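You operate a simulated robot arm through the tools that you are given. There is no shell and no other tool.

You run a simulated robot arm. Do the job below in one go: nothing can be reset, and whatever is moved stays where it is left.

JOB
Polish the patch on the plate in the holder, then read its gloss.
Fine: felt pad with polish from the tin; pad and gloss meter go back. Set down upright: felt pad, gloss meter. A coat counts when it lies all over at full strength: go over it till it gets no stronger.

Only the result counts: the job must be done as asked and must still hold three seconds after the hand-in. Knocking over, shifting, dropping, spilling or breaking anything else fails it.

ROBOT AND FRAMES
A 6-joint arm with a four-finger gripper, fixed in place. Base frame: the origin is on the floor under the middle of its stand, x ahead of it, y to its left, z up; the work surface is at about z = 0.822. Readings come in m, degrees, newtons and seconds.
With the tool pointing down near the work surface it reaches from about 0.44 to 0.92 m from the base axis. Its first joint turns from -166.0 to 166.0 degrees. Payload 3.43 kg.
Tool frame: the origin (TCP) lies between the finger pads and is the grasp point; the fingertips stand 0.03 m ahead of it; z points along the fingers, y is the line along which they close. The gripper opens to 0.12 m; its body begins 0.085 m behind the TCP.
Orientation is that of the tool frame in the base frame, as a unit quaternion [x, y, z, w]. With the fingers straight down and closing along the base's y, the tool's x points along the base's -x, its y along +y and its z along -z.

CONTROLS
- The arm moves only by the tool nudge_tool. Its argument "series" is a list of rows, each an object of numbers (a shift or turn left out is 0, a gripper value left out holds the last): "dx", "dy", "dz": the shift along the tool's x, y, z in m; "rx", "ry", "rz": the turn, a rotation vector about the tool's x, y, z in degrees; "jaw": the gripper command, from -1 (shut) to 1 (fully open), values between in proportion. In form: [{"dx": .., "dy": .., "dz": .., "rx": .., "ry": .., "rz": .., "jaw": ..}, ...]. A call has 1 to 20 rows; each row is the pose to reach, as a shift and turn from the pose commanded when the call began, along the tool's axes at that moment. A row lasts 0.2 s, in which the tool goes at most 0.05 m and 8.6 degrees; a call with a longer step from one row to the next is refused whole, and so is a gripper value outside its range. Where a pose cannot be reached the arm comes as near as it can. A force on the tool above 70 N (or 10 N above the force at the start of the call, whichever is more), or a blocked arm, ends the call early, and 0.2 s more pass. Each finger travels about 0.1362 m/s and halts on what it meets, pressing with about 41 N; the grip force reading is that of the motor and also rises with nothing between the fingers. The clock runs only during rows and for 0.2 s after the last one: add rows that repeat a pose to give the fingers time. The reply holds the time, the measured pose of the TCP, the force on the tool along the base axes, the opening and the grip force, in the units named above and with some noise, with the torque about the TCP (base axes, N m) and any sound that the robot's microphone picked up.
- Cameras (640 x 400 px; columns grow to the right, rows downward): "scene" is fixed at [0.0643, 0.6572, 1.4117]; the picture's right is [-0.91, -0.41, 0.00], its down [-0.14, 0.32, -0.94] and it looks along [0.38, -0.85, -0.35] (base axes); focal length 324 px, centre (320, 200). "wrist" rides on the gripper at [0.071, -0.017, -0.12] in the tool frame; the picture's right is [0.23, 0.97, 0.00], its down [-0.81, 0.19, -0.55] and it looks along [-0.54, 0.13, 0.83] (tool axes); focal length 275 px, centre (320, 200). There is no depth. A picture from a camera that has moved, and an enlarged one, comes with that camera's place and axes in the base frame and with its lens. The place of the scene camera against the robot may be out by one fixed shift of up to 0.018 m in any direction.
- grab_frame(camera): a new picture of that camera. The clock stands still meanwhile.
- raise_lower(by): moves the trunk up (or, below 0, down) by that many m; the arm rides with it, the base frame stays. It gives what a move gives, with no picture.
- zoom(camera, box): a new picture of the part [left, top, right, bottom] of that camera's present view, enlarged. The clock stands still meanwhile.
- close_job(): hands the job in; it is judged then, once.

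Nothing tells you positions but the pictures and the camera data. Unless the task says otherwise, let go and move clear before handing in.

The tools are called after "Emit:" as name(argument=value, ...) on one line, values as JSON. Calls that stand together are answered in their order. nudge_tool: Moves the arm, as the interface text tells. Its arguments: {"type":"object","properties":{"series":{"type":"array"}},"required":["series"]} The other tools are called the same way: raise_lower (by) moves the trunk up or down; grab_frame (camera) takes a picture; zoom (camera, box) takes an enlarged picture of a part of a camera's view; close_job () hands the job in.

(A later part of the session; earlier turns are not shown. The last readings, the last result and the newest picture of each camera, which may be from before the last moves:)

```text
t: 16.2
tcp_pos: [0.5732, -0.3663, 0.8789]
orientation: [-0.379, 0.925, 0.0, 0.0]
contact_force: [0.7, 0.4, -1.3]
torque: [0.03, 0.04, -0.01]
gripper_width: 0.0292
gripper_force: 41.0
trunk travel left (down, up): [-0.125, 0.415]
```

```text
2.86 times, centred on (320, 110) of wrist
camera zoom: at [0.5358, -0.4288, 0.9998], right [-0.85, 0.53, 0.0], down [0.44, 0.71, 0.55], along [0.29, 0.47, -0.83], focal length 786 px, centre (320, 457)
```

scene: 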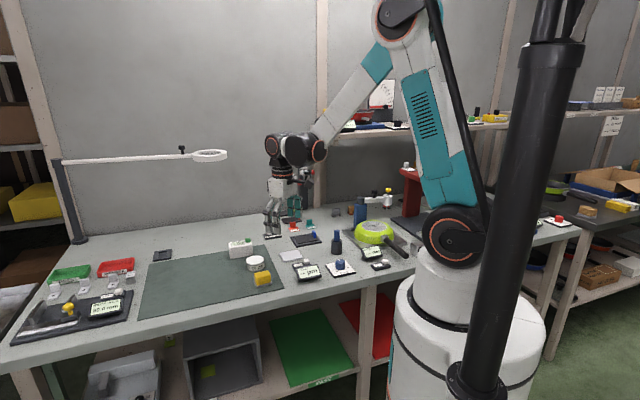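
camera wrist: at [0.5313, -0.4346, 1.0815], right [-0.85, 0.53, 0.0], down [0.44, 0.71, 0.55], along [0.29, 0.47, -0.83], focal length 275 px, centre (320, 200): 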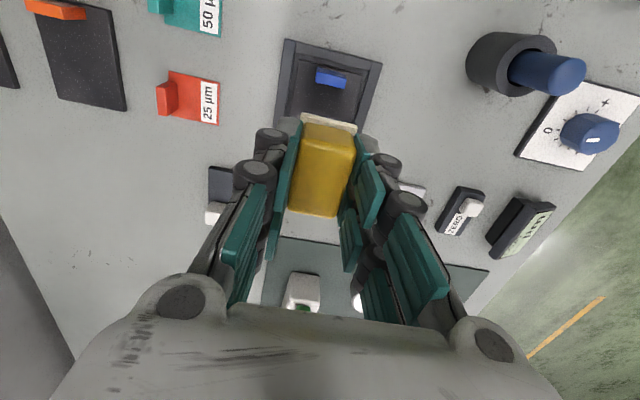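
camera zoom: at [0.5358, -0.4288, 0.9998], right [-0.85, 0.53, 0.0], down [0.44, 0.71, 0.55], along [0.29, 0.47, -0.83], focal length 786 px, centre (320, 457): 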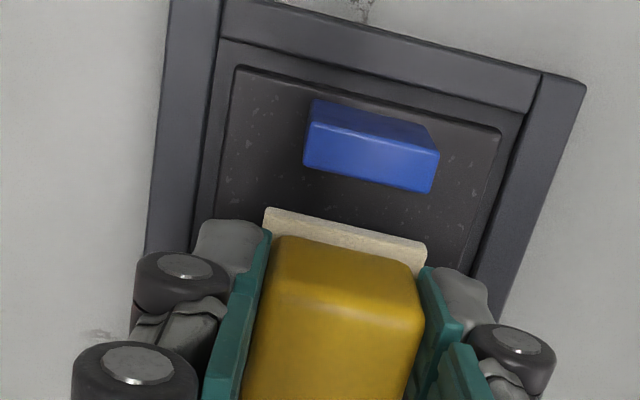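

The pad hovers a few millimetres above the plate, well clear of the tab. I'll lower in small steps to find contact.

Emit:
nudge_tool(series=[{"dz": 0.002}, {"dz": 0.004}, {"dz": 0.004}])

```text
t: 17.0
tcp_pos: [0.5745, -0.3678, 0.8757]
orientation: [-0.379, 0.925, 0.0, 0.0]
contact_force: [-0.5, -0.2, -0.1]
torque: [0.04, 0.0, -0.01]
gripper_width: 0.0293
gripper_force: 40.6
trunk travel left (down, up): [-0.125, 0.415]
```

Emit:
nudge_tool(series=[{"dz": 0.0015}, {"dz": 0.003}, {"dz": 0.003}])

```text
t: 17.8
tcp_pos: [0.5753, -0.367, 0.8735]
orientation: [-0.378, 0.926, 0.001, 0.0]
contact_force: [-0.1, -0.2, -1.4]
torque: [0.02, -0.03, 0.0]
gripper_width: 0.0293
gripper_force: 41.4
trunk travel left (down, up): [-0.125, 0.415]
```

Emit:
nudge_tool(series=[{"dz": 0.001}, {"dz": 0.002}, {"dz": 0.002}])

Emit:
zoom(camera="scene", box=[285, 220, 325, 250])

```text
t: 18.6
tcp_pos: [0.5745, -0.3653, 0.8713]
orientation: [-0.379, 0.925, -0.001, 0.0]
contact_force: [2.7, -1.4, 12.1]
torque: [-0.13, -0.08, 0.02]
gripper_width: 0.0291
gripper_force: 40.9
trunk travel left (down, up): [-0.125, 0.415]
```

```text
13.33 times, centred on (305, 235) of scene
camera zoom: at [0.0643, 0.6572, 1.4117], right [-0.91, -0.41, 0.0], down [-0.14, 0.32, -0.94], along [0.38, -0.85, -0.35], focal length 4326 px, centre (520, -267)
```

zoom: 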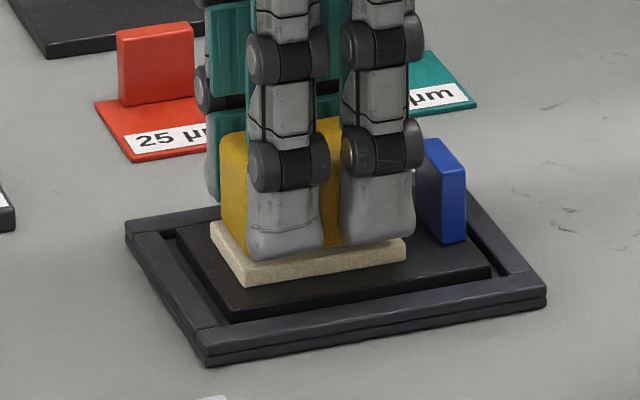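

Contact at about 12 N with the sole flat on the plate. I'll ease the pressure slightly and try a short stroke, then check nothing slides.

Emit:
nudge_tool(series=[{"dz": -0.0006}, {"dz": -0.0006, "dy": 0.003}, {"dz": -0.0006, "dy": 0.006}, {"dz": -0.0006, "dy": 0.003}, {"dz": -0.0006, "dy": 0.0}, {"dz": -0.0006, "dy": -0.003}, {"dz": -0.0006, "dy": -0.006}, {"dz": -0.0006, "dy": -0.003}, {"dz": -0.0006, "dy": 0.0}])

Emit:
zoom(camera="scene", box=[285, 220, 325, 250])

Emit:
zoom(camera="wrist", box=[220, 40, 420, 180])

```text
t: 20.6
tcp_pos: [0.5745, -0.3658, 0.8717]
orientation: [-0.379, 0.925, 0.0, -0.001]
contact_force: [2.2, -3.0, 7.4]
torque: [-0.1, -0.06, -0.01]
gripper_width: 0.0291
gripper_force: 40.8
trunk travel left (down, up): [-0.125, 0.415]
```

```text
13.33 times, centred on (305, 235) of scene
camera zoom: at [0.0643, 0.6572, 1.4117], right [-0.91, -0.41, 0.0], down [-0.14, 0.32, -0.94], along [0.38, -0.85, -0.35], focal length 4326 px, centre (520, -267)
```

zoom: 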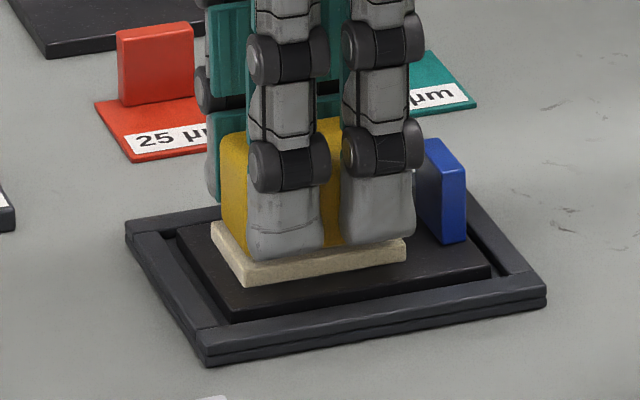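

```text
2.86 times, centred on (320, 110) of wrist
camera zoom: at [0.5355, -0.4285, 0.9914], right [-0.85, 0.53, 0.0], down [0.44, 0.71, 0.55], along [0.29, 0.47, -0.83], focal length 786 px, centre (320, 457)
```

zoom: 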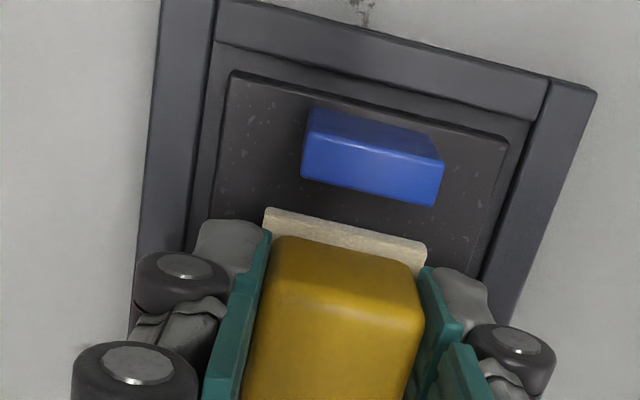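

Nothing shifted. Now a full raster over the plate's free area with light pressure.

Emit:
nudge_tool(series=[{"dx": 0.004, "dy": -0.005}, {"dx": 0.008, "dy": -0.0105}, {"dx": 0.008, "dy": -0.0035}, {"dx": 0.008, "dy": 0.0035}, {"dx": 0.008, "dy": 0.0105}, {"dx": 0.002, "dy": 0.0105}, {"dx": 0.002, "dy": 0.0035}, {"dx": 0.002, "dy": -0.0035}, {"dx": 0.002, "dy": -0.0105}, {"dx": -0.004, "dy": -0.0105}, {"dx": -0.004, "dy": -0.0035}, {"dx": -0.004, "dy": 0.0035}, {"dx": -0.004, "dy": 0.0105}, {"dx": -0.01, "dy": 0.0105}, {"dx": -0.01, "dy": 0.0035}, {"dx": -0.01, "dy": -0.0035}, {"dx": -0.01, "dy": -0.0105}, {"dx": -0.005, "dy": -0.005}, {"dx": 0.0, "dy": 0.0}])

Emit:
zoom(camera="scene", box=[285, 220, 325, 250])

```text
t: 24.6
tcp_pos: [0.5756, -0.3665, 0.8703]
orientation: [-0.379, 0.926, 0.0, 0.0]
contact_force: [-0.1, -0.1, -1.8]
torque: [0.01, 0.02, 0.02]
gripper_width: 0.0292
gripper_force: 40.7
trunk travel left (down, up): [-0.125, 0.415]
```

```text
13.33 times, centred on (305, 235) of scene
camera zoom: at [0.0643, 0.6572, 1.4117], right [-0.91, -0.41, 0.0], down [-0.14, 0.32, -0.94], along [0.38, -0.85, -0.35], focal length 4326 px, centre (520, -267)
```

zoom: 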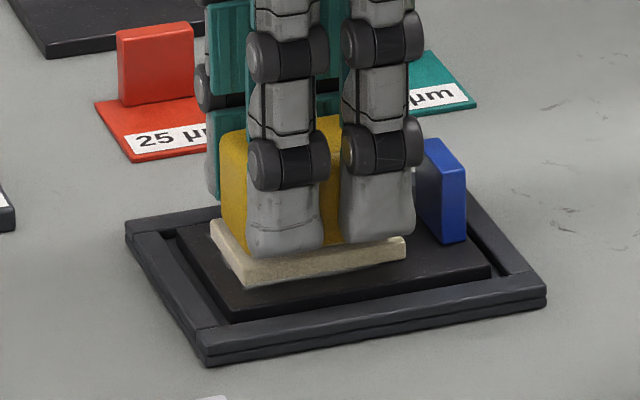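

The force dropped to zero, so the pad may have slid a little in the grip or lost contact. I'll lift and back off to look at the plate and the sole.

Emit:
nudge_tool(series=[{"dz": -0.01}, {"dz": -0.045}, {"dz": -0.08}, {"dz": -0.08, "dx": -0.025}, {"dz": -0.08, "dx": -0.045}, {"dz": -0.08, "dx": -0.045}])

Emit:
grab_frame(camera="wrist")

Emit:
zoom(camera="wrist", box=[250, 0, 410, 130])

Emit:
zoom(camera="scene", box=[285, 185, 345, 250])

```text
t: 26.0
tcp_pos: [0.6058, -0.3335, 0.9514]
orientation: [-0.378, 0.926, 0.0, 0.0]
contact_force: [-0.1, 0.0, -1.0]
torque: [-0.02, 0.01, -0.01]
gripper_width: 0.0295
gripper_force: 40.4
trunk travel left (down, up): [-0.125, 0.415]
```

```text
taken
camera wrist: at [0.5677, -0.3973, 1.0717], right [-0.85, 0.53, 0.0], down [0.44, 0.71, 0.55], along [0.29, 0.47, -0.83], focal length 275 px, centre (320, 200)
```

wrist: 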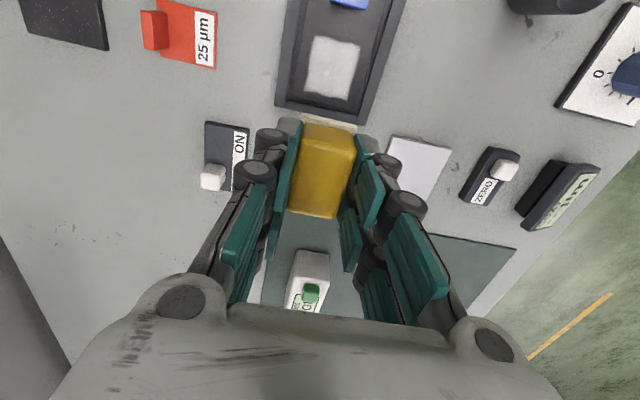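

```text
3.08 times, centred on (330, 65) of wrist
camera zoom: at [0.5677, -0.3973, 1.0717], right [-0.85, 0.53, 0.0], down [0.44, 0.71, 0.55], along [0.29, 0.47, -0.83], focal length 847 px, centre (289, 615)
```

zoom: 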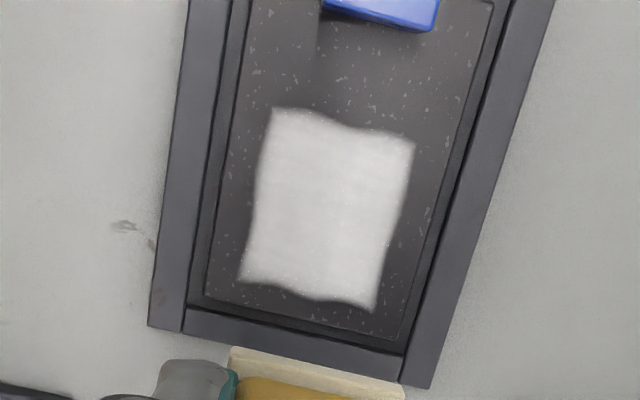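

```text
6.15 times, centred on (315, 218) of scene
camera zoom: at [0.0643, 0.6572, 1.4117], right [-0.91, -0.41, 0.0], down [-0.14, 0.32, -0.94], along [0.38, -0.85, -0.35], focal length 1997 px, centre (351, 92)
```

zoom: 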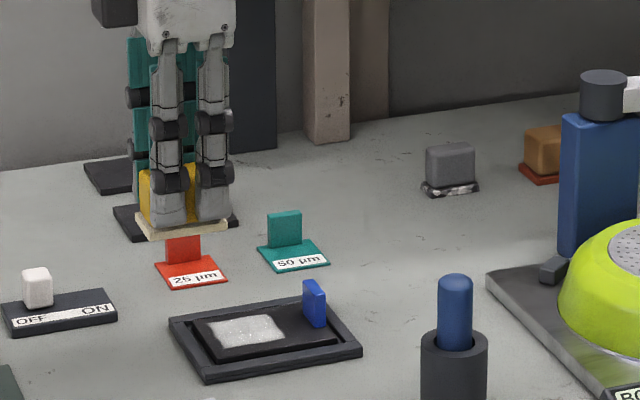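

The patch now shows clearly: a white coat about 41 × 36 mm in the middle of the free part of the plate. I'll go back down with a bit more pressure and repeat until its look no longer changes.

Emit:
nudge_tool(series=[{"dx": 0.02}, {"dx": 0.039}, {"dx": 0.039, "dz": 0.04}, {"dx": 0.039, "dz": 0.07}, {"dx": 0.039, "dz": 0.079}, {"dx": 0.039, "dz": 0.0805}, {"dx": 0.039, "dz": 0.082}, {"dx": 0.039, "dz": 0.082}])

```text
t: 27.8
tcp_pos: [0.5778, -0.3612, 0.8718]
orientation: [-0.379, 0.926, -0.001, 0.0]
contact_force: [8.0, -4.4, 28.5]
torque: [-0.18, -0.18, 0.05]
gripper_width: 0.0293
gripper_force: 41.0
trunk travel left (down, up): [-0.125, 0.415]
```

The force is 28 N, more than I want; I'll ease off about 2 mm and see what pressure remains.

Emit:
nudge_tool(series=[{"dz": -0.001}, {"dz": -0.002}, {"dz": -0.002}])

Emit:
zoom(camera="scene", box=[285, 220, 325, 250])

Emit:
zoom(camera="wrist", box=[220, 40, 420, 180])

```text
t: 28.6
tcp_pos: [0.5772, -0.3614, 0.8712]
orientation: [-0.379, 0.926, 0.0, 0.0]
contact_force: [-0.5, 0.1, 5.5]
torque: [0.01, 0.03, -0.04]
gripper_width: 0.0294
gripper_force: 41.2
trunk travel left (down, up): [-0.125, 0.415]
```

```text
13.33 times, centred on (305, 235) of scene
camera zoom: at [0.0643, 0.6572, 1.4117], right [-0.91, -0.41, 0.0], down [-0.14, 0.32, -0.94], along [0.38, -0.85, -0.35], focal length 4326 px, centre (520, -267)
```

zoom: 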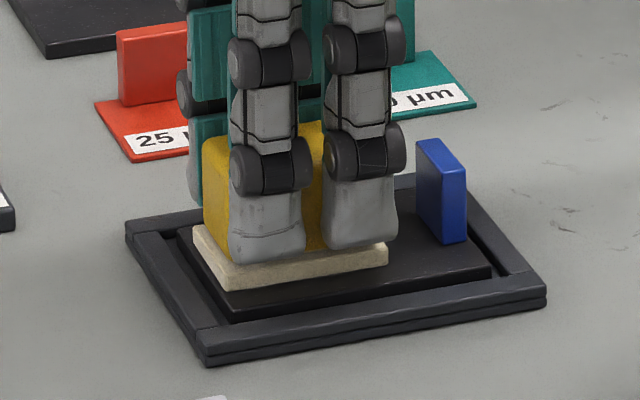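

```text
2.86 times, centred on (320, 110) of wrist
camera zoom: at [0.5392, -0.4241, 0.9913], right [-0.85, 0.53, 0.0], down [0.44, 0.71, 0.55], along [0.29, 0.47, -0.83], focal length 786 px, centre (320, 457)
```

zoom: 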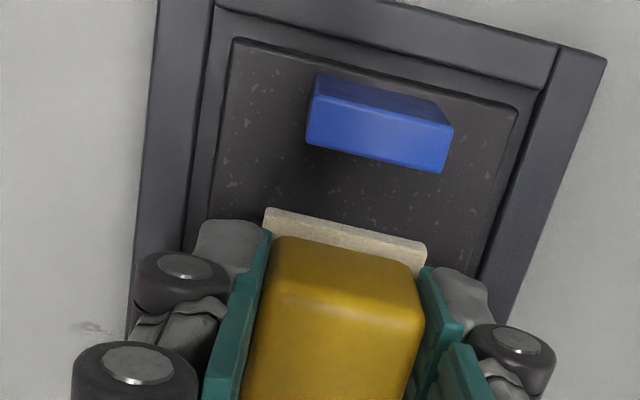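

Pressure is now 5.5 N at the patch's centre. Running another raster with a touch more pressure.

Emit:
nudge_tool(series=[{"dz": 0.0005, "dx": 0.003, "dy": -0.004}, {"dz": 0.0005, "dx": 0.006, "dy": -0.008}, {"dz": 0.0005, "dx": 0.006, "dy": 0.0}, {"dz": 0.0005, "dx": 0.006, "dy": 0.008}, {"dz": 0.0005, "dx": 0.002, "dy": 0.008}, {"dz": 0.0005, "dx": 0.002, "dy": 0.0}, {"dz": 0.0005, "dx": 0.002, "dy": -0.008}, {"dz": 0.0005, "dx": -0.002, "dy": -0.008}, {"dz": 0.0005, "dx": -0.002, "dy": 0.0}, {"dz": 0.0005, "dx": -0.002, "dy": 0.008}, {"dz": 0.0005, "dx": -0.006, "dy": 0.008}, {"dz": 0.0005, "dx": -0.006, "dy": 0.0}, {"dz": 0.0005, "dx": -0.006, "dy": -0.008}, {"dz": 0.0005, "dx": 0.0, "dy": -0.008}, {"dz": 0.0005, "dx": 0.006, "dy": -0.008}, {"dz": 0.0005, "dx": 0.006, "dy": 0.008}, {"dz": 0.0005, "dx": -0.006, "dy": 0.008}, {"dz": 0.0005, "dx": -0.003, "dy": 0.004}, {"dz": 0.0005, "dx": 0.0, "dy": 0.0}])

```text
t: 32.6
tcp_pos: [0.58, -0.3603, 0.871]
orientation: [-0.38, 0.925, 0.0, 0.0]
contact_force: [0.1, 4.1, 7.5]
torque: [0.12, 0.04, 0.0]
gripper_width: 0.0291
gripper_force: 41.0
trunk travel left (down, up): [-0.125, 0.415]
```

Emit:
nudge_tool(series=[{"dz": -0.01}, {"dz": -0.045}, {"dz": -0.0805}, {"dz": -0.0805, "dx": -0.02}, {"dz": -0.0805, "dx": -0.039}, {"dz": -0.0805, "dx": -0.039}])

Emit:
grab_frame(camera="wrist")

Emit:
zoom(camera="wrist", box=[250, 0, 410, 130])

Emit:
zoom(camera="scene", box=[285, 220, 325, 250])

```text
t: 34.0
tcp_pos: [0.6066, -0.3349, 0.9504]
orientation: [-0.379, 0.925, 0.0, 0.0]
contact_force: [-0.4, -0.4, -1.4]
torque: [0.03, -0.02, 0.0]
gripper_width: 0.029
gripper_force: 41.3
trunk travel left (down, up): [-0.125, 0.415]
```

```text
taken
camera wrist: at [0.5681, -0.3968, 1.0713], right [-0.85, 0.53, 0.0], down [0.44, 0.71, 0.55], along [0.29, 0.47, -0.83], focal length 275 px, centre (320, 200)
```

wrist: 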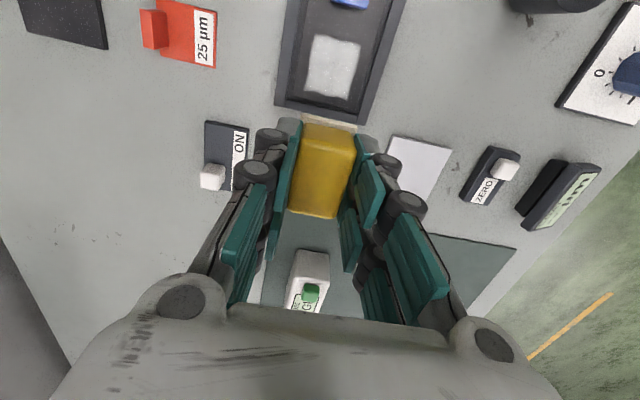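

```text
3.08 times, centred on (330, 65) of wrist
camera zoom: at [0.5681, -0.3968, 1.0713], right [-0.85, 0.53, 0.0], down [0.44, 0.71, 0.55], along [0.29, 0.47, -0.83], focal length 847 px, centre (289, 615)
```

zoom: 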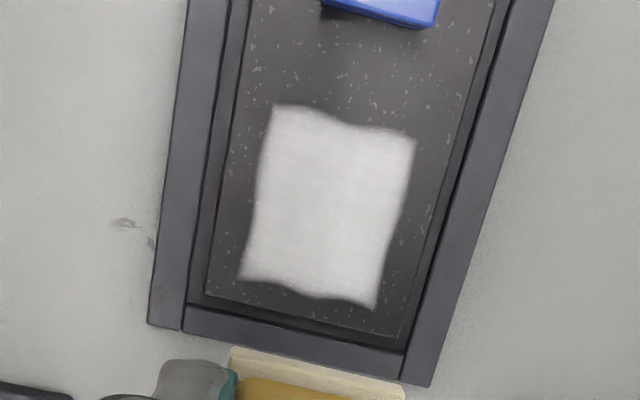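

```text
13.33 times, centred on (305, 235) of scene
camera zoom: at [0.0643, 0.6572, 1.4117], right [-0.91, -0.41, 0.0], down [-0.14, 0.32, -0.94], along [0.38, -0.85, -0.35], focal length 4326 px, centre (520, -267)
```

zoom: 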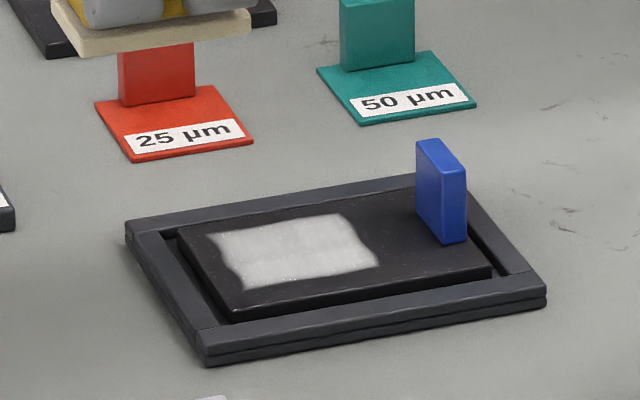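

The coat looks a little denser. I'll zoom tighter to judge its evenness, particularly the edges.

Emit:
zoom(camera="wrist", box=[300, 28, 365, 102])

Emit:
zoom(camera="scene", box=[295, 232, 315, 247])

```text
5.41 times, centred on (332, 65) of wrist
camera zoom: at [0.5681, -0.3968, 1.0713], right [-0.85, 0.53, 0.0], down [0.44, 0.71, 0.55], along [0.29, 0.47, -0.83], focal length 1488 px, centre (252, 930)
```

zoom: 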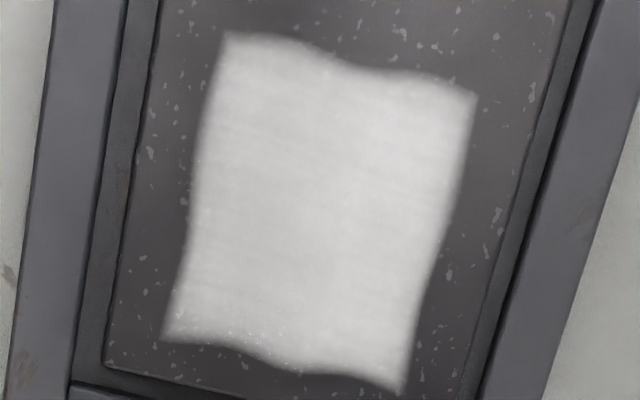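

```text
16.00 times, centred on (305, 240) of scene
camera zoom: at [0.0643, 0.6572, 1.4117], right [-0.91, -0.41, 0.0], down [-0.14, 0.32, -0.94], along [0.38, -0.85, -0.35], focal length 5191 px, centre (560, -432)
```

zoom: 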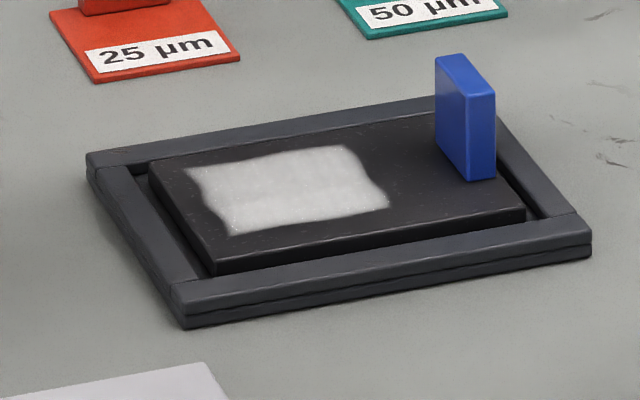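

The coat is strong, but the end far from the tab still shows a few specks. I'll do another raster, biased toward that end.

Emit:
nudge_tool(series=[{"dx": 0.02}, {"dx": 0.037}, {"dx": 0.037, "dz": 0.04}, {"dx": 0.037, "dz": 0.07}, {"dx": 0.037, "dz": 0.079}, {"dx": 0.037, "dz": 0.0805}, {"dx": 0.037, "dz": 0.0805}])

```text
t: 35.6
tcp_pos: [0.5803, -0.3603, 0.8705]
orientation: [-0.378, 0.926, 0.0, 0.0]
contact_force: [2.0, -2.2, 10.9]
torque: [-0.1, -0.09, 0.03]
gripper_width: 0.0294
gripper_force: 40.7
trunk travel left (down, up): [-0.125, 0.415]
```

Emit:
nudge_tool(series=[{"dx": -0.002, "dy": -0.004}, {"dx": -0.004, "dy": -0.008}, {"dx": -0.004, "dy": -0.003}, {"dx": -0.004, "dy": 0.003}, {"dx": -0.004, "dy": 0.008}, {"dx": -0.001, "dy": 0.008}, {"dx": -0.001, "dy": 0.002}, {"dx": -0.001, "dy": -0.004}, {"dx": -0.001, "dy": -0.008}, {"dx": 0.003, "dy": -0.008}, {"dx": 0.003, "dy": -0.002}, {"dx": 0.003, "dy": 0.004}, {"dx": 0.003, "dy": 0.008}, {"dx": 0.007, "dy": 0.008}, {"dx": 0.007, "dy": 0.002}, {"dx": 0.007, "dy": -0.004}, {"dx": 0.007, "dy": -0.008}, {"dx": 0.003, "dy": -0.004}, {"dx": 0.0, "dy": 0.0}])

```text
t: 39.6
tcp_pos: [0.5811, -0.3609, 0.8709]
orientation: [-0.379, 0.926, 0.0, 0.0]
contact_force: [0.2, -1.7, 4.6]
torque: [-0.05, 0.0, 0.05]
gripper_width: 0.0294
gripper_force: 41.1
trunk travel left (down, up): [-0.125, 0.415]
```

Emit:
nudge_tool(series=[{"dz": 0.0005}, {"dz": 0.0005, "dx": -0.004, "dy": 0.0}, {"dz": 0.0005, "dx": -0.004, "dy": 0.007}, {"dz": 0.0005, "dx": 0.002, "dy": 0.007}, {"dz": 0.0005, "dx": 0.008, "dy": 0.007}, {"dz": 0.0005, "dx": 0.008, "dy": 0.002}, {"dz": 0.0005, "dx": 0.002, "dy": 0.002}, {"dz": 0.0005, "dx": -0.004, "dy": 0.002}, {"dz": 0.0005, "dx": -0.004, "dy": -0.003}, {"dz": 0.0005, "dx": 0.002, "dy": -0.003}, {"dz": 0.0005, "dx": 0.008, "dy": -0.003}, {"dz": 0.0005, "dx": 0.008, "dy": -0.008}, {"dz": 0.0005, "dx": 0.002, "dy": -0.008}, {"dz": 0.0005, "dx": -0.004, "dy": -0.008}, {"dz": 0.0005, "dx": -0.004, "dy": 0.0}, {"dz": 0.0005, "dx": -0.004, "dy": 0.007}, {"dz": 0.0005, "dx": 0.0, "dy": 0.003}, {"dz": 0.0005, "dx": 0.0, "dy": 0.0}])

Emit:
nudge_tool(series=[{"dz": -0.01}, {"dz": -0.045}, {"dz": -0.081}, {"dz": -0.081, "dx": -0.02}, {"dz": -0.081, "dx": -0.037}, {"dz": -0.081, "dx": -0.037}])

Emit:
zoom(camera="wrist", box=[300, 28, 365, 102])

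Emit:
zoom(camera="scene", box=[285, 220, 325, 250])

Emit:
zoom(camera="wrist", box=[250, 0, 410, 130])

```text
t: 43.4
tcp_pos: [0.5797, -0.3603, 0.8701]
orientation: [-0.379, 0.925, 0.0, 0.0]
contact_force: [-2.3, 3.4, 10.4]
torque: [0.15, 0.07, -0.03]
gripper_width: 0.0293
gripper_force: 40.9
trunk travel left (down, up): [-0.125, 0.415]
```

```text
t: 44.8
tcp_pos: [0.6083, -0.3338, 0.9522]
orientation: [-0.379, 0.925, 0.0, 0.0]
contact_force: [-0.1, 0.9, -1.0]
torque: [-0.01, 0.01, 0.04]
gripper_width: 0.0292
gripper_force: 41.1
trunk travel left (down, up): [-0.125, 0.415]
```

```text
5.41 times, centred on (332, 65) of wrist
camera zoom: at [0.569, -0.3974, 1.0718], right [-0.85, 0.53, 0.0], down [0.44, 0.71, 0.55], along [0.29, 0.47, -0.83], focal length 1488 px, centre (252, 930)
```

zoom: 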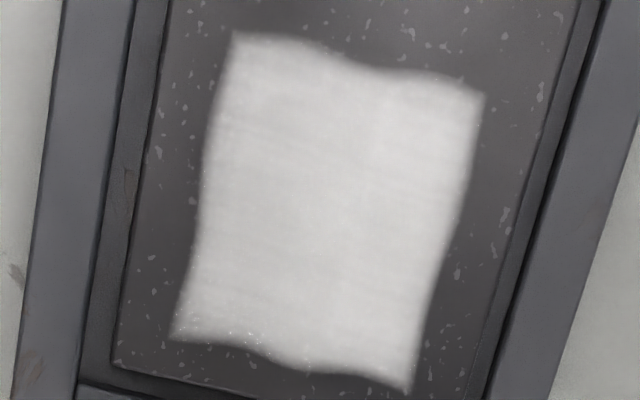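

```text
13.33 times, centred on (305, 235) of scene
camera zoom: at [0.0643, 0.6572, 1.4117], right [-0.91, -0.41, 0.0], down [-0.14, 0.32, -0.94], along [0.38, -0.85, -0.35], focal length 4326 px, centre (520, -267)
```

zoom: 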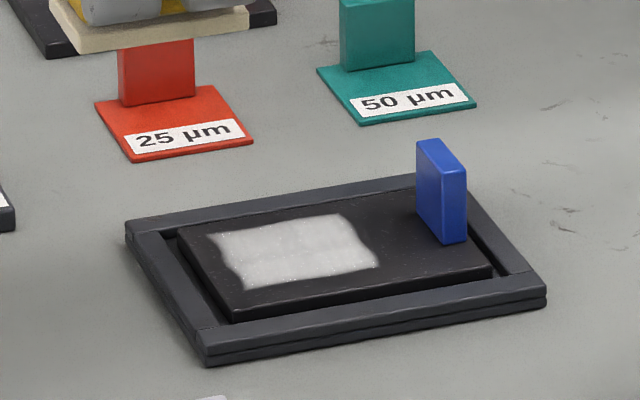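

```text
3.08 times, centred on (330, 65) of wrist
camera zoom: at [0.569, -0.3974, 1.0718], right [-0.85, 0.53, 0.0], down [0.44, 0.71, 0.55], along [0.29, 0.47, -0.83], focal length 847 px, centre (289, 615)
```

zoom: 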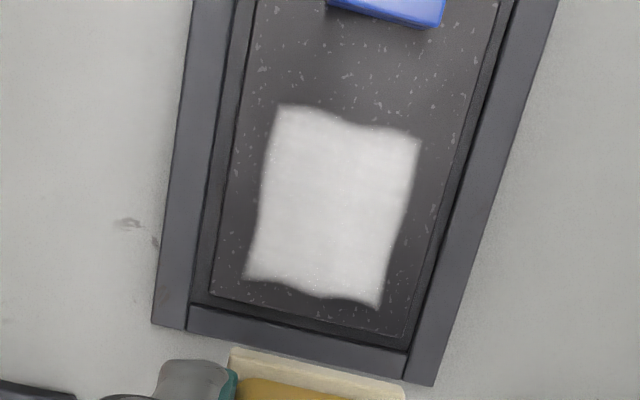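

The coat looks unchanged between the last two passes. To be sure it isn't limited by a spent pad, I'll reload from the tin once and go over it again.

Emit:
nudge_tool(series=[{"dx": -0.0333, "dy": 0.0253}, {"dx": -0.0666, "dy": 0.0505}, {"dx": -0.0999, "dy": 0.0758}, {"dx": -0.1332, "dy": 0.101}, {"dx": -0.1665, "dy": 0.1263}, {"dx": -0.1665, "dy": 0.1263, "dz": 0.03}, {"dx": -0.1665, "dy": 0.1263, "dz": 0.05}, {"dx": -0.1665, "dy": 0.1263, "dz": 0.055}, {"dx": -0.1665, "dy": 0.1263, "dz": 0.055}])

Emit:
zoom(camera="scene", box=[235, 235, 285, 280])

```text
t: 46.8
tcp_pos: [0.637, -0.1266, 0.8973]
orientation: [-0.379, 0.925, 0.0, 0.0]
contact_force: [-0.7, 0.1, -1.2]
torque: [0.0, -0.01, 0.0]
gripper_width: 0.0295
gripper_force: 41.1
trunk travel left (down, up): [-0.125, 0.415]
```

```text
8.89 times, centred on (260, 258) of scene
camera zoom: at [0.0643, 0.6572, 1.4117], right [-0.91, -0.41, 0.0], down [-0.14, 0.32, -0.94], along [0.38, -0.85, -0.35], focal length 2884 px, centre (853, -311)
```

zoom: 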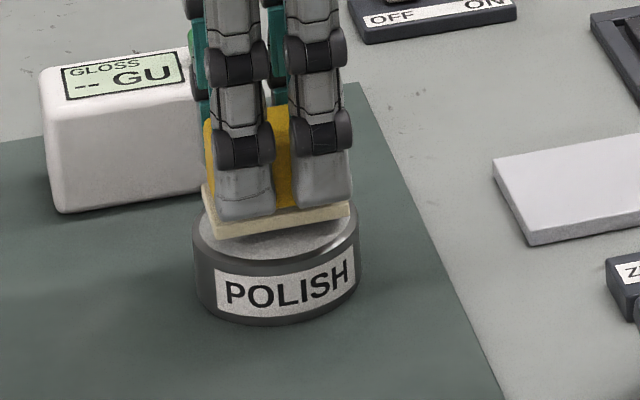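

Emit:
nudge_tool(series=[{"dz": 0.002}, {"dz": 0.004}, {"dz": 0.005}, {"dz": 0.005}])

Emit:
zoom(camera="scene", box=[235, 235, 285, 280])

```text
t: 47.8
tcp_pos: [0.638, -0.1282, 0.8916]
orientation: [-0.379, 0.925, 0.0, -0.001]
contact_force: [0.5, 0.7, -0.6]
torque: [0.01, 0.0, 0.02]
gripper_width: 0.0295
gripper_force: 41.3
trunk travel left (down, up): [-0.125, 0.415]
```

```text
8.89 times, centred on (260, 258) of scene
camera zoom: at [0.0643, 0.6572, 1.4117], right [-0.91, -0.41, 0.0], down [-0.14, 0.32, -0.94], along [0.38, -0.85, -0.35], focal length 2884 px, centre (853, -311)
```

zoom: 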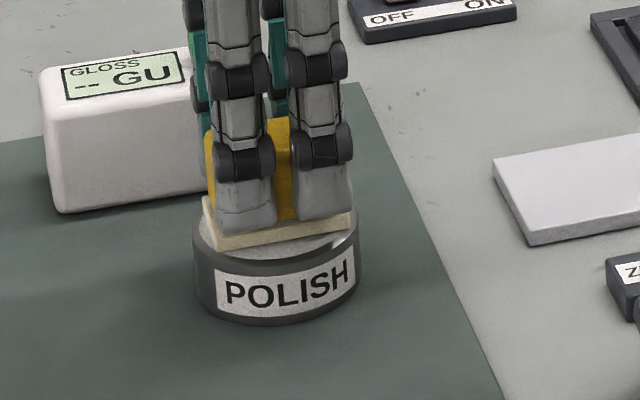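

Emit:
nudge_tool(series=[{"dz": 0.001}, {"dz": 0.002}, {"dz": 0.002}])

```text
t: 48.6
tcp_pos: [0.6364, -0.1265, 0.8898]
orientation: [-0.378, 0.926, -0.001, 0.001]
contact_force: [7.3, -2.0, 28.3]
torque: [0.08, -0.18, -0.05]
gripper_width: 0.0293
gripper_force: 40.3
trunk travel left (down, up): [-0.125, 0.415]
```

Good contact with the polish. Lifting and returning to just above the plate.

Emit:
nudge_tool(series=[{"dz": -0.02}, {"dz": -0.062}, {"dz": -0.062, "dx": 0.034, "dy": -0.021}, {"dz": -0.062, "dx": 0.068, "dy": -0.042}, {"dz": -0.062, "dx": 0.102, "dy": -0.063}, {"dz": -0.062, "dx": 0.136, "dy": -0.084}, {"dz": -0.062, "dx": 0.17, "dy": -0.105}, {"dz": -0.062, "dx": 0.2035, "dy": -0.1263}, {"dz": -0.03, "dx": 0.2035, "dy": -0.1263}, {"dz": 0.0, "dx": 0.2035, "dy": -0.1263}, {"dz": 0.012, "dx": 0.2035, "dy": -0.1263}, {"dz": 0.0165, "dx": 0.2035, "dy": -0.1263}, {"dz": 0.0165, "dx": 0.2035, "dy": -0.1263}])

```text
t: 51.4
tcp_pos: [0.5805, -0.3601, 0.8725]
orientation: [-0.379, 0.925, 0.001, 0.0]
contact_force: [-0.1, 0.5, -0.5]
torque: [0.01, 0.01, 0.01]
gripper_width: 0.0292
gripper_force: 41.1
trunk travel left (down, up): [-0.125, 0.415]
```

Emit:
nudge_tool(series=[{"dz": 0.001}, {"dz": 0.002}, {"dz": 0.003}, {"dz": 0.003}])

```text
t: 52.4
tcp_pos: [0.5801, -0.3612, 0.8711]
orientation: [-0.378, 0.926, -0.002, 0.0]
contact_force: [3.2, -1.6, 18.8]
torque: [-0.08, -0.09, 0.02]
gripper_width: 0.0292
gripper_force: 41.1
trunk travel left (down, up): [-0.125, 0.415]
```

About 19 N; I'll ease off a little and stroke crosswise, then lengthwise.

Emit:
nudge_tool(series=[{"dz": -0.0007}, {"dz": -0.0007, "dx": -0.004, "dy": -0.004}, {"dz": -0.0007, "dx": -0.004, "dy": -0.009}, {"dz": -0.0007, "dx": -0.004, "dy": -0.003}, {"dz": -0.0007, "dx": -0.004, "dy": 0.003}, {"dz": -0.0007, "dx": -0.004, "dy": 0.009}, {"dz": -0.0007, "dx": 0.0, "dy": 0.009}, {"dz": -0.0007, "dx": 0.0, "dy": 0.003}, {"dz": -0.0007, "dx": 0.0, "dy": -0.003}, {"dz": -0.0007, "dx": 0.0, "dy": -0.009}, {"dz": -0.0007, "dx": 0.004, "dy": -0.009}, {"dz": -0.0007, "dx": 0.004, "dy": -0.003}, {"dz": -0.0007, "dx": 0.004, "dy": 0.003}, {"dz": -0.0007, "dx": 0.004, "dy": 0.009}, {"dz": -0.0007, "dx": 0.008, "dy": 0.009}, {"dz": -0.0007, "dx": 0.008, "dy": 0.003}, {"dz": -0.0007, "dx": 0.008, "dy": -0.003}, {"dz": -0.0007, "dx": 0.008, "dy": -0.009}, {"dz": -0.0007, "dx": 0.004, "dy": -0.004}, {"dz": -0.0007, "dx": 0.0, "dy": 0.0}])

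Emit:
nudge_tool(series=[{"dz": 0.0, "dx": -0.004, "dy": 0.003}, {"dx": -0.004, "dy": 0.008}, {"dx": 0.002, "dy": 0.008}, {"dx": 0.008, "dy": 0.008}, {"dx": 0.008, "dy": 0.003}, {"dx": 0.002, "dy": 0.003}, {"dx": -0.004, "dy": 0.003}, {"dx": -0.004, "dy": -0.003}, {"dx": 0.002, "dy": -0.003}, {"dx": 0.008, "dy": -0.003}, {"dx": 0.008, "dy": -0.008}, {"dx": 0.002, "dy": -0.008}, {"dx": -0.004, "dy": -0.008}, {"dx": -0.005, "dy": 0.0}, {"dx": -0.005, "dy": 0.008}, {"dx": 0.0, "dy": 0.003}, {"dx": 0.0, "dy": 0.0}])

Emit:
nudge_tool(series=[{"dz": -0.01}, {"dz": -0.045}, {"dz": -0.081}, {"dz": -0.081, "dx": -0.02}, {"dz": -0.081, "dx": -0.037}, {"dz": -0.081, "dx": -0.037}])

Emit:
zoom(camera="wrist", box=[300, 28, 365, 102])

Emit:
zoom(camera="scene", box=[285, 220, 325, 250])

Emit:
zoom(camera="wrist", box=[250, 0, 410, 130])

```text
t: 56.6
tcp_pos: [0.5796, -0.3606, 0.8702]
orientation: [-0.379, 0.926, 0.0, 0.0]
contact_force: [0.2, -1.0, 5.5]
torque: [-0.07, -0.05, 0.04]
gripper_width: 0.0293
gripper_force: 40.5
trunk travel left (down, up): [-0.125, 0.415]
```

```text
t: 60.2
tcp_pos: [0.5803, -0.3598, 0.8712]
orientation: [-0.379, 0.925, 0.0, 0.0]
contact_force: [0.1, 0.2, 1.8]
torque: [0.04, -0.01, 0.03]
gripper_width: 0.0294
gripper_force: 41.3
trunk travel left (down, up): [-0.125, 0.415]
```

```text
t: 61.6
tcp_pos: [0.6071, -0.3344, 0.9511]
orientation: [-0.379, 0.925, -0.001, 0.0]
contact_force: [0.5, 0.1, -0.9]
torque: [-0.01, -0.01, 0.04]
gripper_width: 0.0292
gripper_force: 40.8
trunk travel left (down, up): [-0.125, 0.415]
```

```text
5.41 times, centred on (332, 65) of wrist
camera zoom: at [0.5682, -0.3971, 1.0717], right [-0.85, 0.53, 0.0], down [0.44, 0.71, 0.55], along [0.29, 0.47, -0.83], focal length 1488 px, centre (252, 930)
```

zoom: 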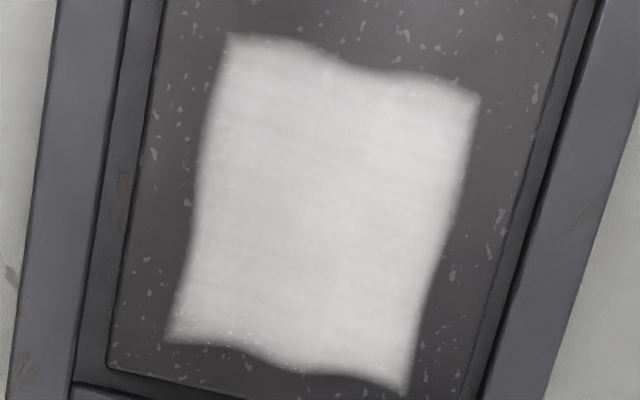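

```text
13.33 times, centred on (305, 235) of scene
camera zoom: at [0.0643, 0.6572, 1.4117], right [-0.91, -0.41, 0.0], down [-0.14, 0.32, -0.94], along [0.38, -0.85, -0.35], focal length 4326 px, centre (520, -267)
```

zoom: 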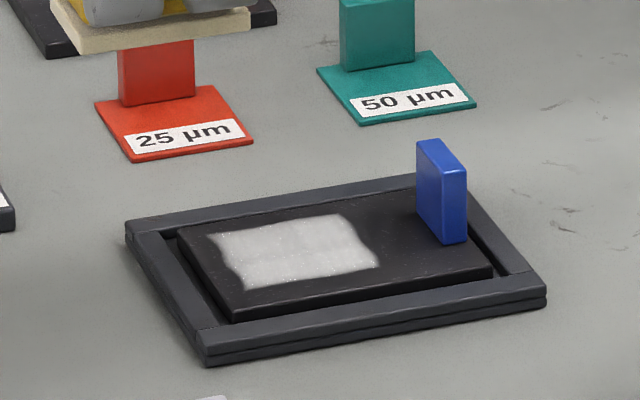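

```text
3.08 times, centred on (330, 65) of wrist
camera zoom: at [0.5682, -0.3971, 1.0717], right [-0.85, 0.53, 0.0], down [0.44, 0.71, 0.55], along [0.29, 0.47, -0.83], focal length 847 px, centre (289, 615)
```

zoom: 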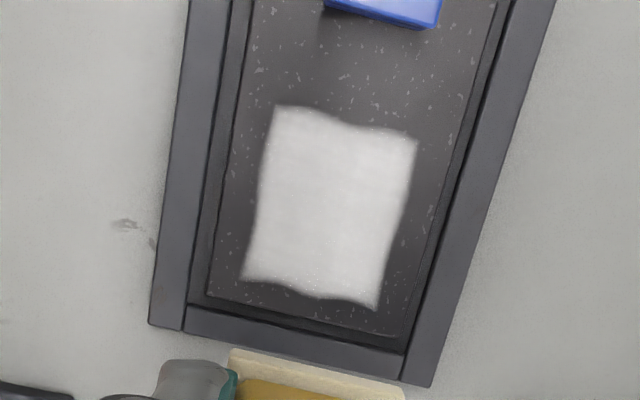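

The coat is unchanged after a fresh load and two more passes, so it is at full strength. Now I'll take the pad back to its original spot on the mat with its original heading.

Emit:
nudge_tool(series=[{"dx": -0.0231, "dy": 0.033, "rz": -1}, {"dx": -0.0463, "dy": 0.0659, "rz": -2}, {"dx": -0.0694, "dy": 0.0989, "rz": -3}, {"dx": -0.0925, "dy": 0.1318, "rz": -4}, {"dx": -0.1157, "dy": 0.1648, "rz": -4.5}, {"dx": -0.1388, "dy": 0.1977, "rz": -4.5}, {"dx": -0.1619, "dy": 0.2307, "rz": -4.5}, {"dx": -0.1619, "dy": 0.2307, "rz": -4.5}])

Emit:
grab_frame(camera="wrist")

```text
t: 63.4
tcp_pos: [0.5592, -0.0542, 0.951]
orientation: [-0.414, 0.91, -0.001, 0.0]
contact_force: [0.3, 0.5, -1.3]
torque: [-0.01, -0.02, 0.01]
gripper_width: 0.0295
gripper_force: 41.4
trunk travel left (down, up): [-0.125, 0.415]
```

```text
taken
camera wrist: at [0.5252, -0.1211, 1.0718], right [-0.89, 0.46, 0.0], down [0.39, 0.74, 0.55], along [0.26, 0.49, -0.83], focal length 275 px, centre (320, 200)
```

wrist: 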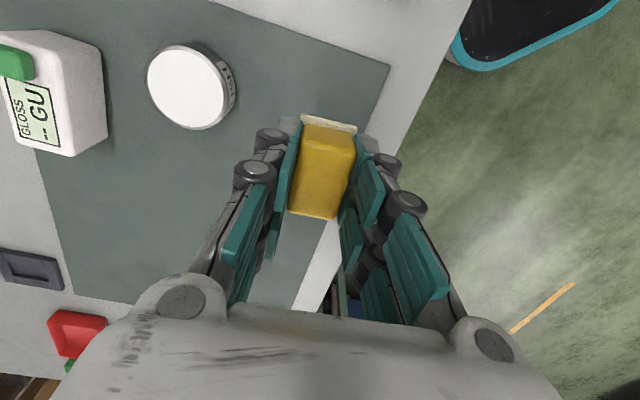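

Position matches within about 1.5 mm; I'll correct that and lower to just above the mat.

Emit:
nudge_tool(series=[{"dy": -0.0015, "dz": 0.035}, {"dy": -0.0015, "dz": 0.065}, {"dy": -0.0015, "dz": 0.08}, {"dy": -0.0015, "dz": 0.084}, {"dy": -0.0015, "dz": 0.084}])

Emit:
zoom(camera="scene", box=[240, 250, 300, 300])

```text
t: 64.6
tcp_pos: [0.5608, -0.0578, 0.8689]
orientation: [-0.415, 0.91, 0.0, 0.0]
contact_force: [-0.3, 0.5, -0.8]
torque: [-0.02, 0.05, 0.02]
gripper_width: 0.0293
gripper_force: 41.1
trunk travel left (down, up): [-0.125, 0.415]
```

```text
8.00 times, centred on (270, 275) of scene
camera zoom: at [0.0643, 0.6572, 1.4117], right [-0.91, -0.41, 0.0], down [-0.14, 0.32, -0.94], along [0.38, -0.85, -0.35], focal length 2596 px, centre (720, -400)
```

zoom: 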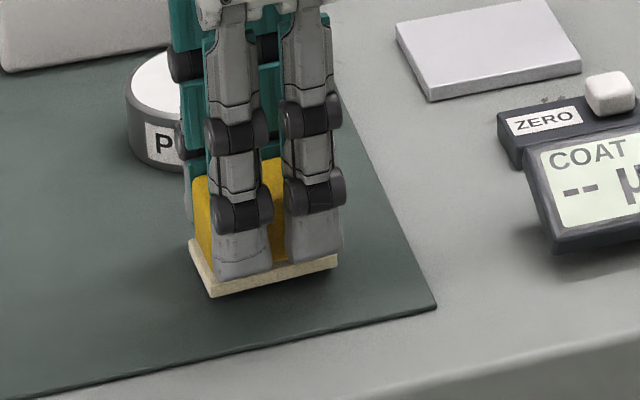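

Emit:
nudge_tool(series=[{"dz": 0.0015}, {"dz": 0.003}, {"dz": 0.003}])

```text
t: 65.4
tcp_pos: [0.5606, -0.0579, 0.8638]
orientation: [-0.414, 0.91, 0.0, 0.0]
contact_force: [-0.4, -1.0, -0.3]
torque: [-0.03, -0.05, -0.02]
gripper_width: 0.029
gripper_force: 41.3
trunk travel left (down, up): [-0.125, 0.415]
```

Emit:
nudge_tool(series=[{"dz": 0.0007}, {"dz": 0.0014}, {"dz": 0.0014}])

```text
t: 66.2
tcp_pos: [0.5607, -0.0562, 0.8634]
orientation: [-0.415, 0.91, 0.0, 0.0]
contact_force: [4.9, 0.1, 17.6]
torque: [0.01, -0.12, 0.01]
gripper_width: 0.0293
gripper_force: 41.3
trunk travel left (down, up): [-0.125, 0.415]
```

The pad rests on the mat. Easing the pressure and opening the jaw moderately.

Emit:
nudge_tool(series=[{"dz": -0.0008}, {"dz": -0.0008}, {"dz": -0.0008, "jaw": -0.4}, {"dz": -0.0008, "jaw": -0.2}, {"dz": -0.0008, "jaw": -0.05}, {"dz": -0.0008, "jaw": -0.05}])

Emit:
grab_frame(camera="wrist")

```text
t: 67.6
tcp_pos: [0.5612, -0.0563, 0.8637]
orientation: [-0.415, 0.91, 0.0, -0.001]
contact_force: [-0.5, -0.5, -0.3]
torque: [-0.02, -0.01, 0.02]
gripper_width: 0.0571
gripper_force: 0.1
trunk travel left (down, up): [-0.125, 0.415]
```

```text
taken
camera wrist: at [0.5275, -0.1228, 0.984], right [-0.89, 0.46, 0.0], down [0.39, 0.74, 0.55], along [0.26, 0.49, -0.83], focal length 275 px, centre (320, 200)
```

wrist: 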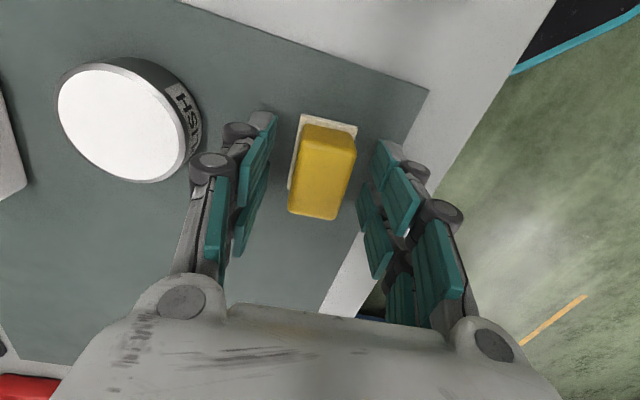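

The pad stands free on its spot. Now I'll lift clear and move above the gloss meter at about (0.731, -0.171), aligning with its 44° long axis.

Emit:
nudge_tool(series=[{"dz": -0.035}, {"dz": -0.075}, {"dz": -0.117}, {"dx": -0.005, "dy": -0.041, "dz": -0.117, "rz": 1}, {"dx": -0.01, "dy": -0.082, "dz": -0.117, "rz": 2}, {"dx": -0.015, "dy": -0.123, "dz": -0.117, "rz": 3}, {"dx": -0.02, "dy": -0.163, "dz": -0.117, "rz": 4}, {"dx": -0.0251, "dy": -0.2033, "dz": -0.117, "rz": 5, "jaw": 0.1}, {"dx": -0.0251, "dy": -0.2033, "dz": -0.117, "rz": 5, "jaw": 0.1}])

Emit:
grab_frame(camera="wrist")

Emit:
zoom(camera="scene", box=[220, 220, 320, 300])

```text
t: 69.6
tcp_pos: [0.7302, -0.1726, 0.9811]
orientation: [-0.376, 0.927, 0.0, 0.0]
contact_force: [0.1, 0.0, -0.6]
torque: [0.01, 0.02, 0.0]
gripper_width: 0.0661
gripper_force: 0.0
trunk travel left (down, up): [-0.125, 0.415]
```

```text
taken
camera wrist: at [0.6915, -0.2351, 1.1012], right [-0.84, 0.54, 0.0], down [0.45, 0.7, 0.55], along [0.3, 0.47, -0.83], focal length 275 px, centre (320, 200)
```

wrist: 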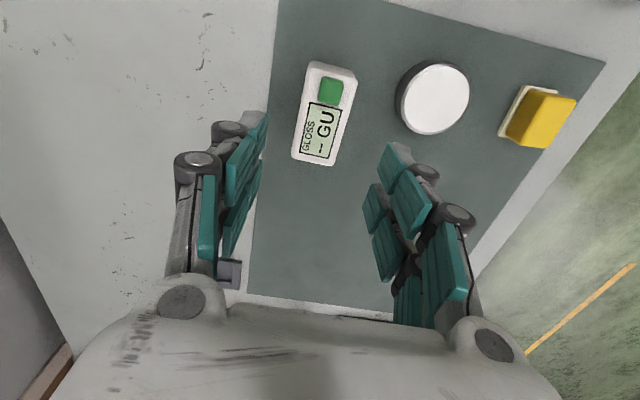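

```text
5.00 times, centred on (270, 260) of scene
camera zoom: at [0.0643, 0.6572, 1.4117], right [-0.91, -0.41, 0.0], down [-0.14, 0.32, -0.94], along [0.38, -0.85, -0.35], focal length 1622 px, centre (570, -100)
```

zoom: 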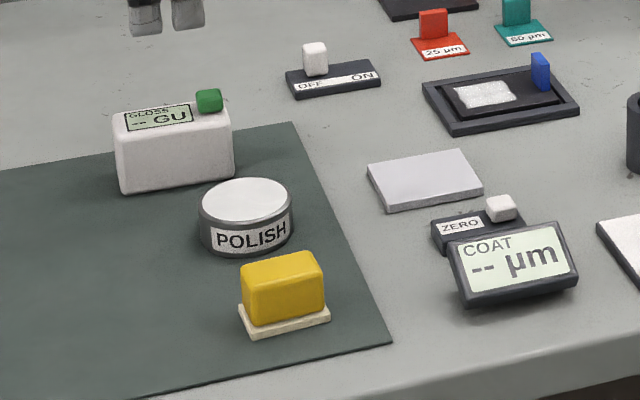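

Emit:
zoom(camera="wrist", box=[270, 45, 380, 180])

```text
2.96 times, centred on (325, 112) of wrist
camera zoom: at [0.6915, -0.2351, 1.1012], right [-0.84, 0.54, 0.0], down [0.45, 0.7, 0.55], along [0.3, 0.47, -0.83], focal length 816 px, centre (305, 459)
```

zoom: 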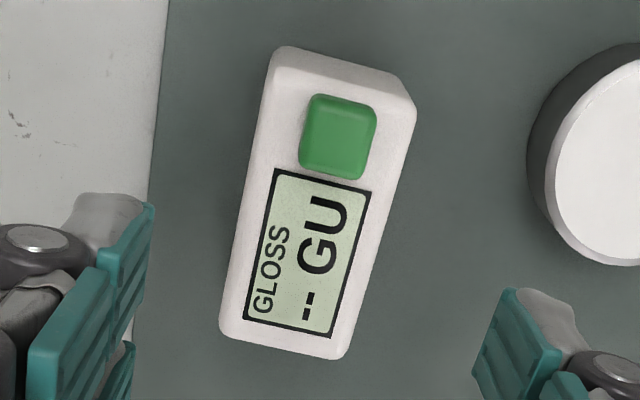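

The meter is parallel to the tool; its centre is 4 mm along −x and 2.3 mm along +y from the tool axis. I'll shift accordingly and descend around it, tips about 12 mm above the mat.

Emit:
nudge_tool(series=[{"dx": -0.004, "dy": 0.0023, "dz": 0.02}, {"dx": -0.004, "dy": 0.0023, "dz": 0.05}, {"dx": -0.004, "dy": 0.0023, "dz": 0.075}, {"dx": -0.004, "dy": 0.0023, "dz": 0.075}])

Emit:
grab_frame(camera="wrist")

```text
t: 70.6
tcp_pos: [0.7335, -0.1673, 0.9055]
orientation: [-0.375, 0.927, 0.0, 0.0]
contact_force: [0.4, 0.6, 0.3]
torque: [-0.02, 0.02, 0.02]
gripper_width: 0.0659
gripper_force: 0.0
trunk travel left (down, up): [-0.125, 0.415]
```

```text
taken
camera wrist: at [0.6931, -0.2299, 1.0257], right [-0.84, 0.54, 0.0], down [0.45, 0.7, 0.55], along [0.3, 0.47, -0.83], focal length 275 px, centre (320, 200)
```

wrist: 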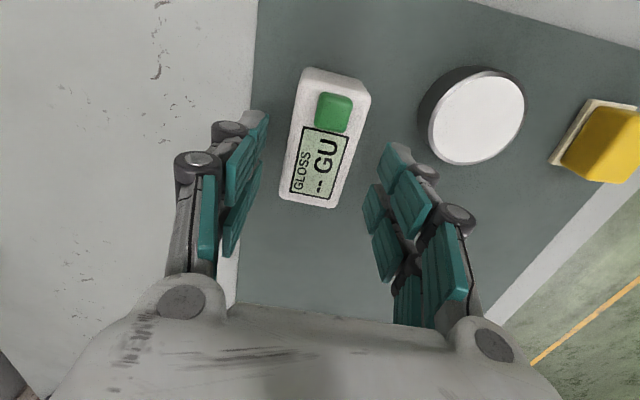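

Centred within about 1 mm. Descending the rest of the way and closing.

Emit:
nudge_tool(series=[{"dx": 0.0015, "dz": 0.02}, {"dx": 0.0015, "dz": 0.034}, {"dx": 0.0015, "dz": 0.0395}, {"dx": 0.0015, "dz": 0.0395}])

Emit:
grab_frame(camera="wrist")

Emit:
zoom(camera="scene", box=[220, 220, 290, 275])

```text
t: 71.6
tcp_pos: [0.7315, -0.1688, 0.8661]
orientation: [-0.375, 0.927, 0.001, 0.0]
contact_force: [-1.0, -0.4, -0.4]
torque: [0.03, 0.02, 0.0]
gripper_width: 0.066
gripper_force: 0.1
trunk travel left (down, up): [-0.125, 0.415]
```

```text
taken
camera wrist: at [0.6924, -0.2308, 0.9865], right [-0.84, 0.54, 0.0], down [0.45, 0.7, 0.55], along [0.3, 0.47, -0.83], focal length 275 px, centre (320, 200)
```

wrist: 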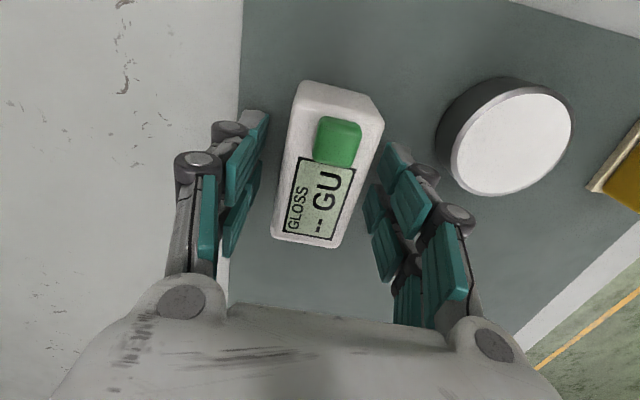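

```text
7.27 times, centred on (255, 248) of scene
camera zoom: at [0.0643, 0.6572, 1.4117], right [-0.91, -0.41, 0.0], down [-0.14, 0.32, -0.94], along [0.38, -0.85, -0.35], focal length 2360 px, centre (793, -146)
```

zoom: 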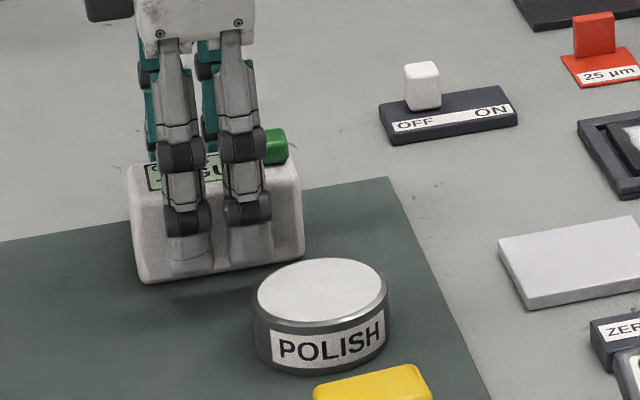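

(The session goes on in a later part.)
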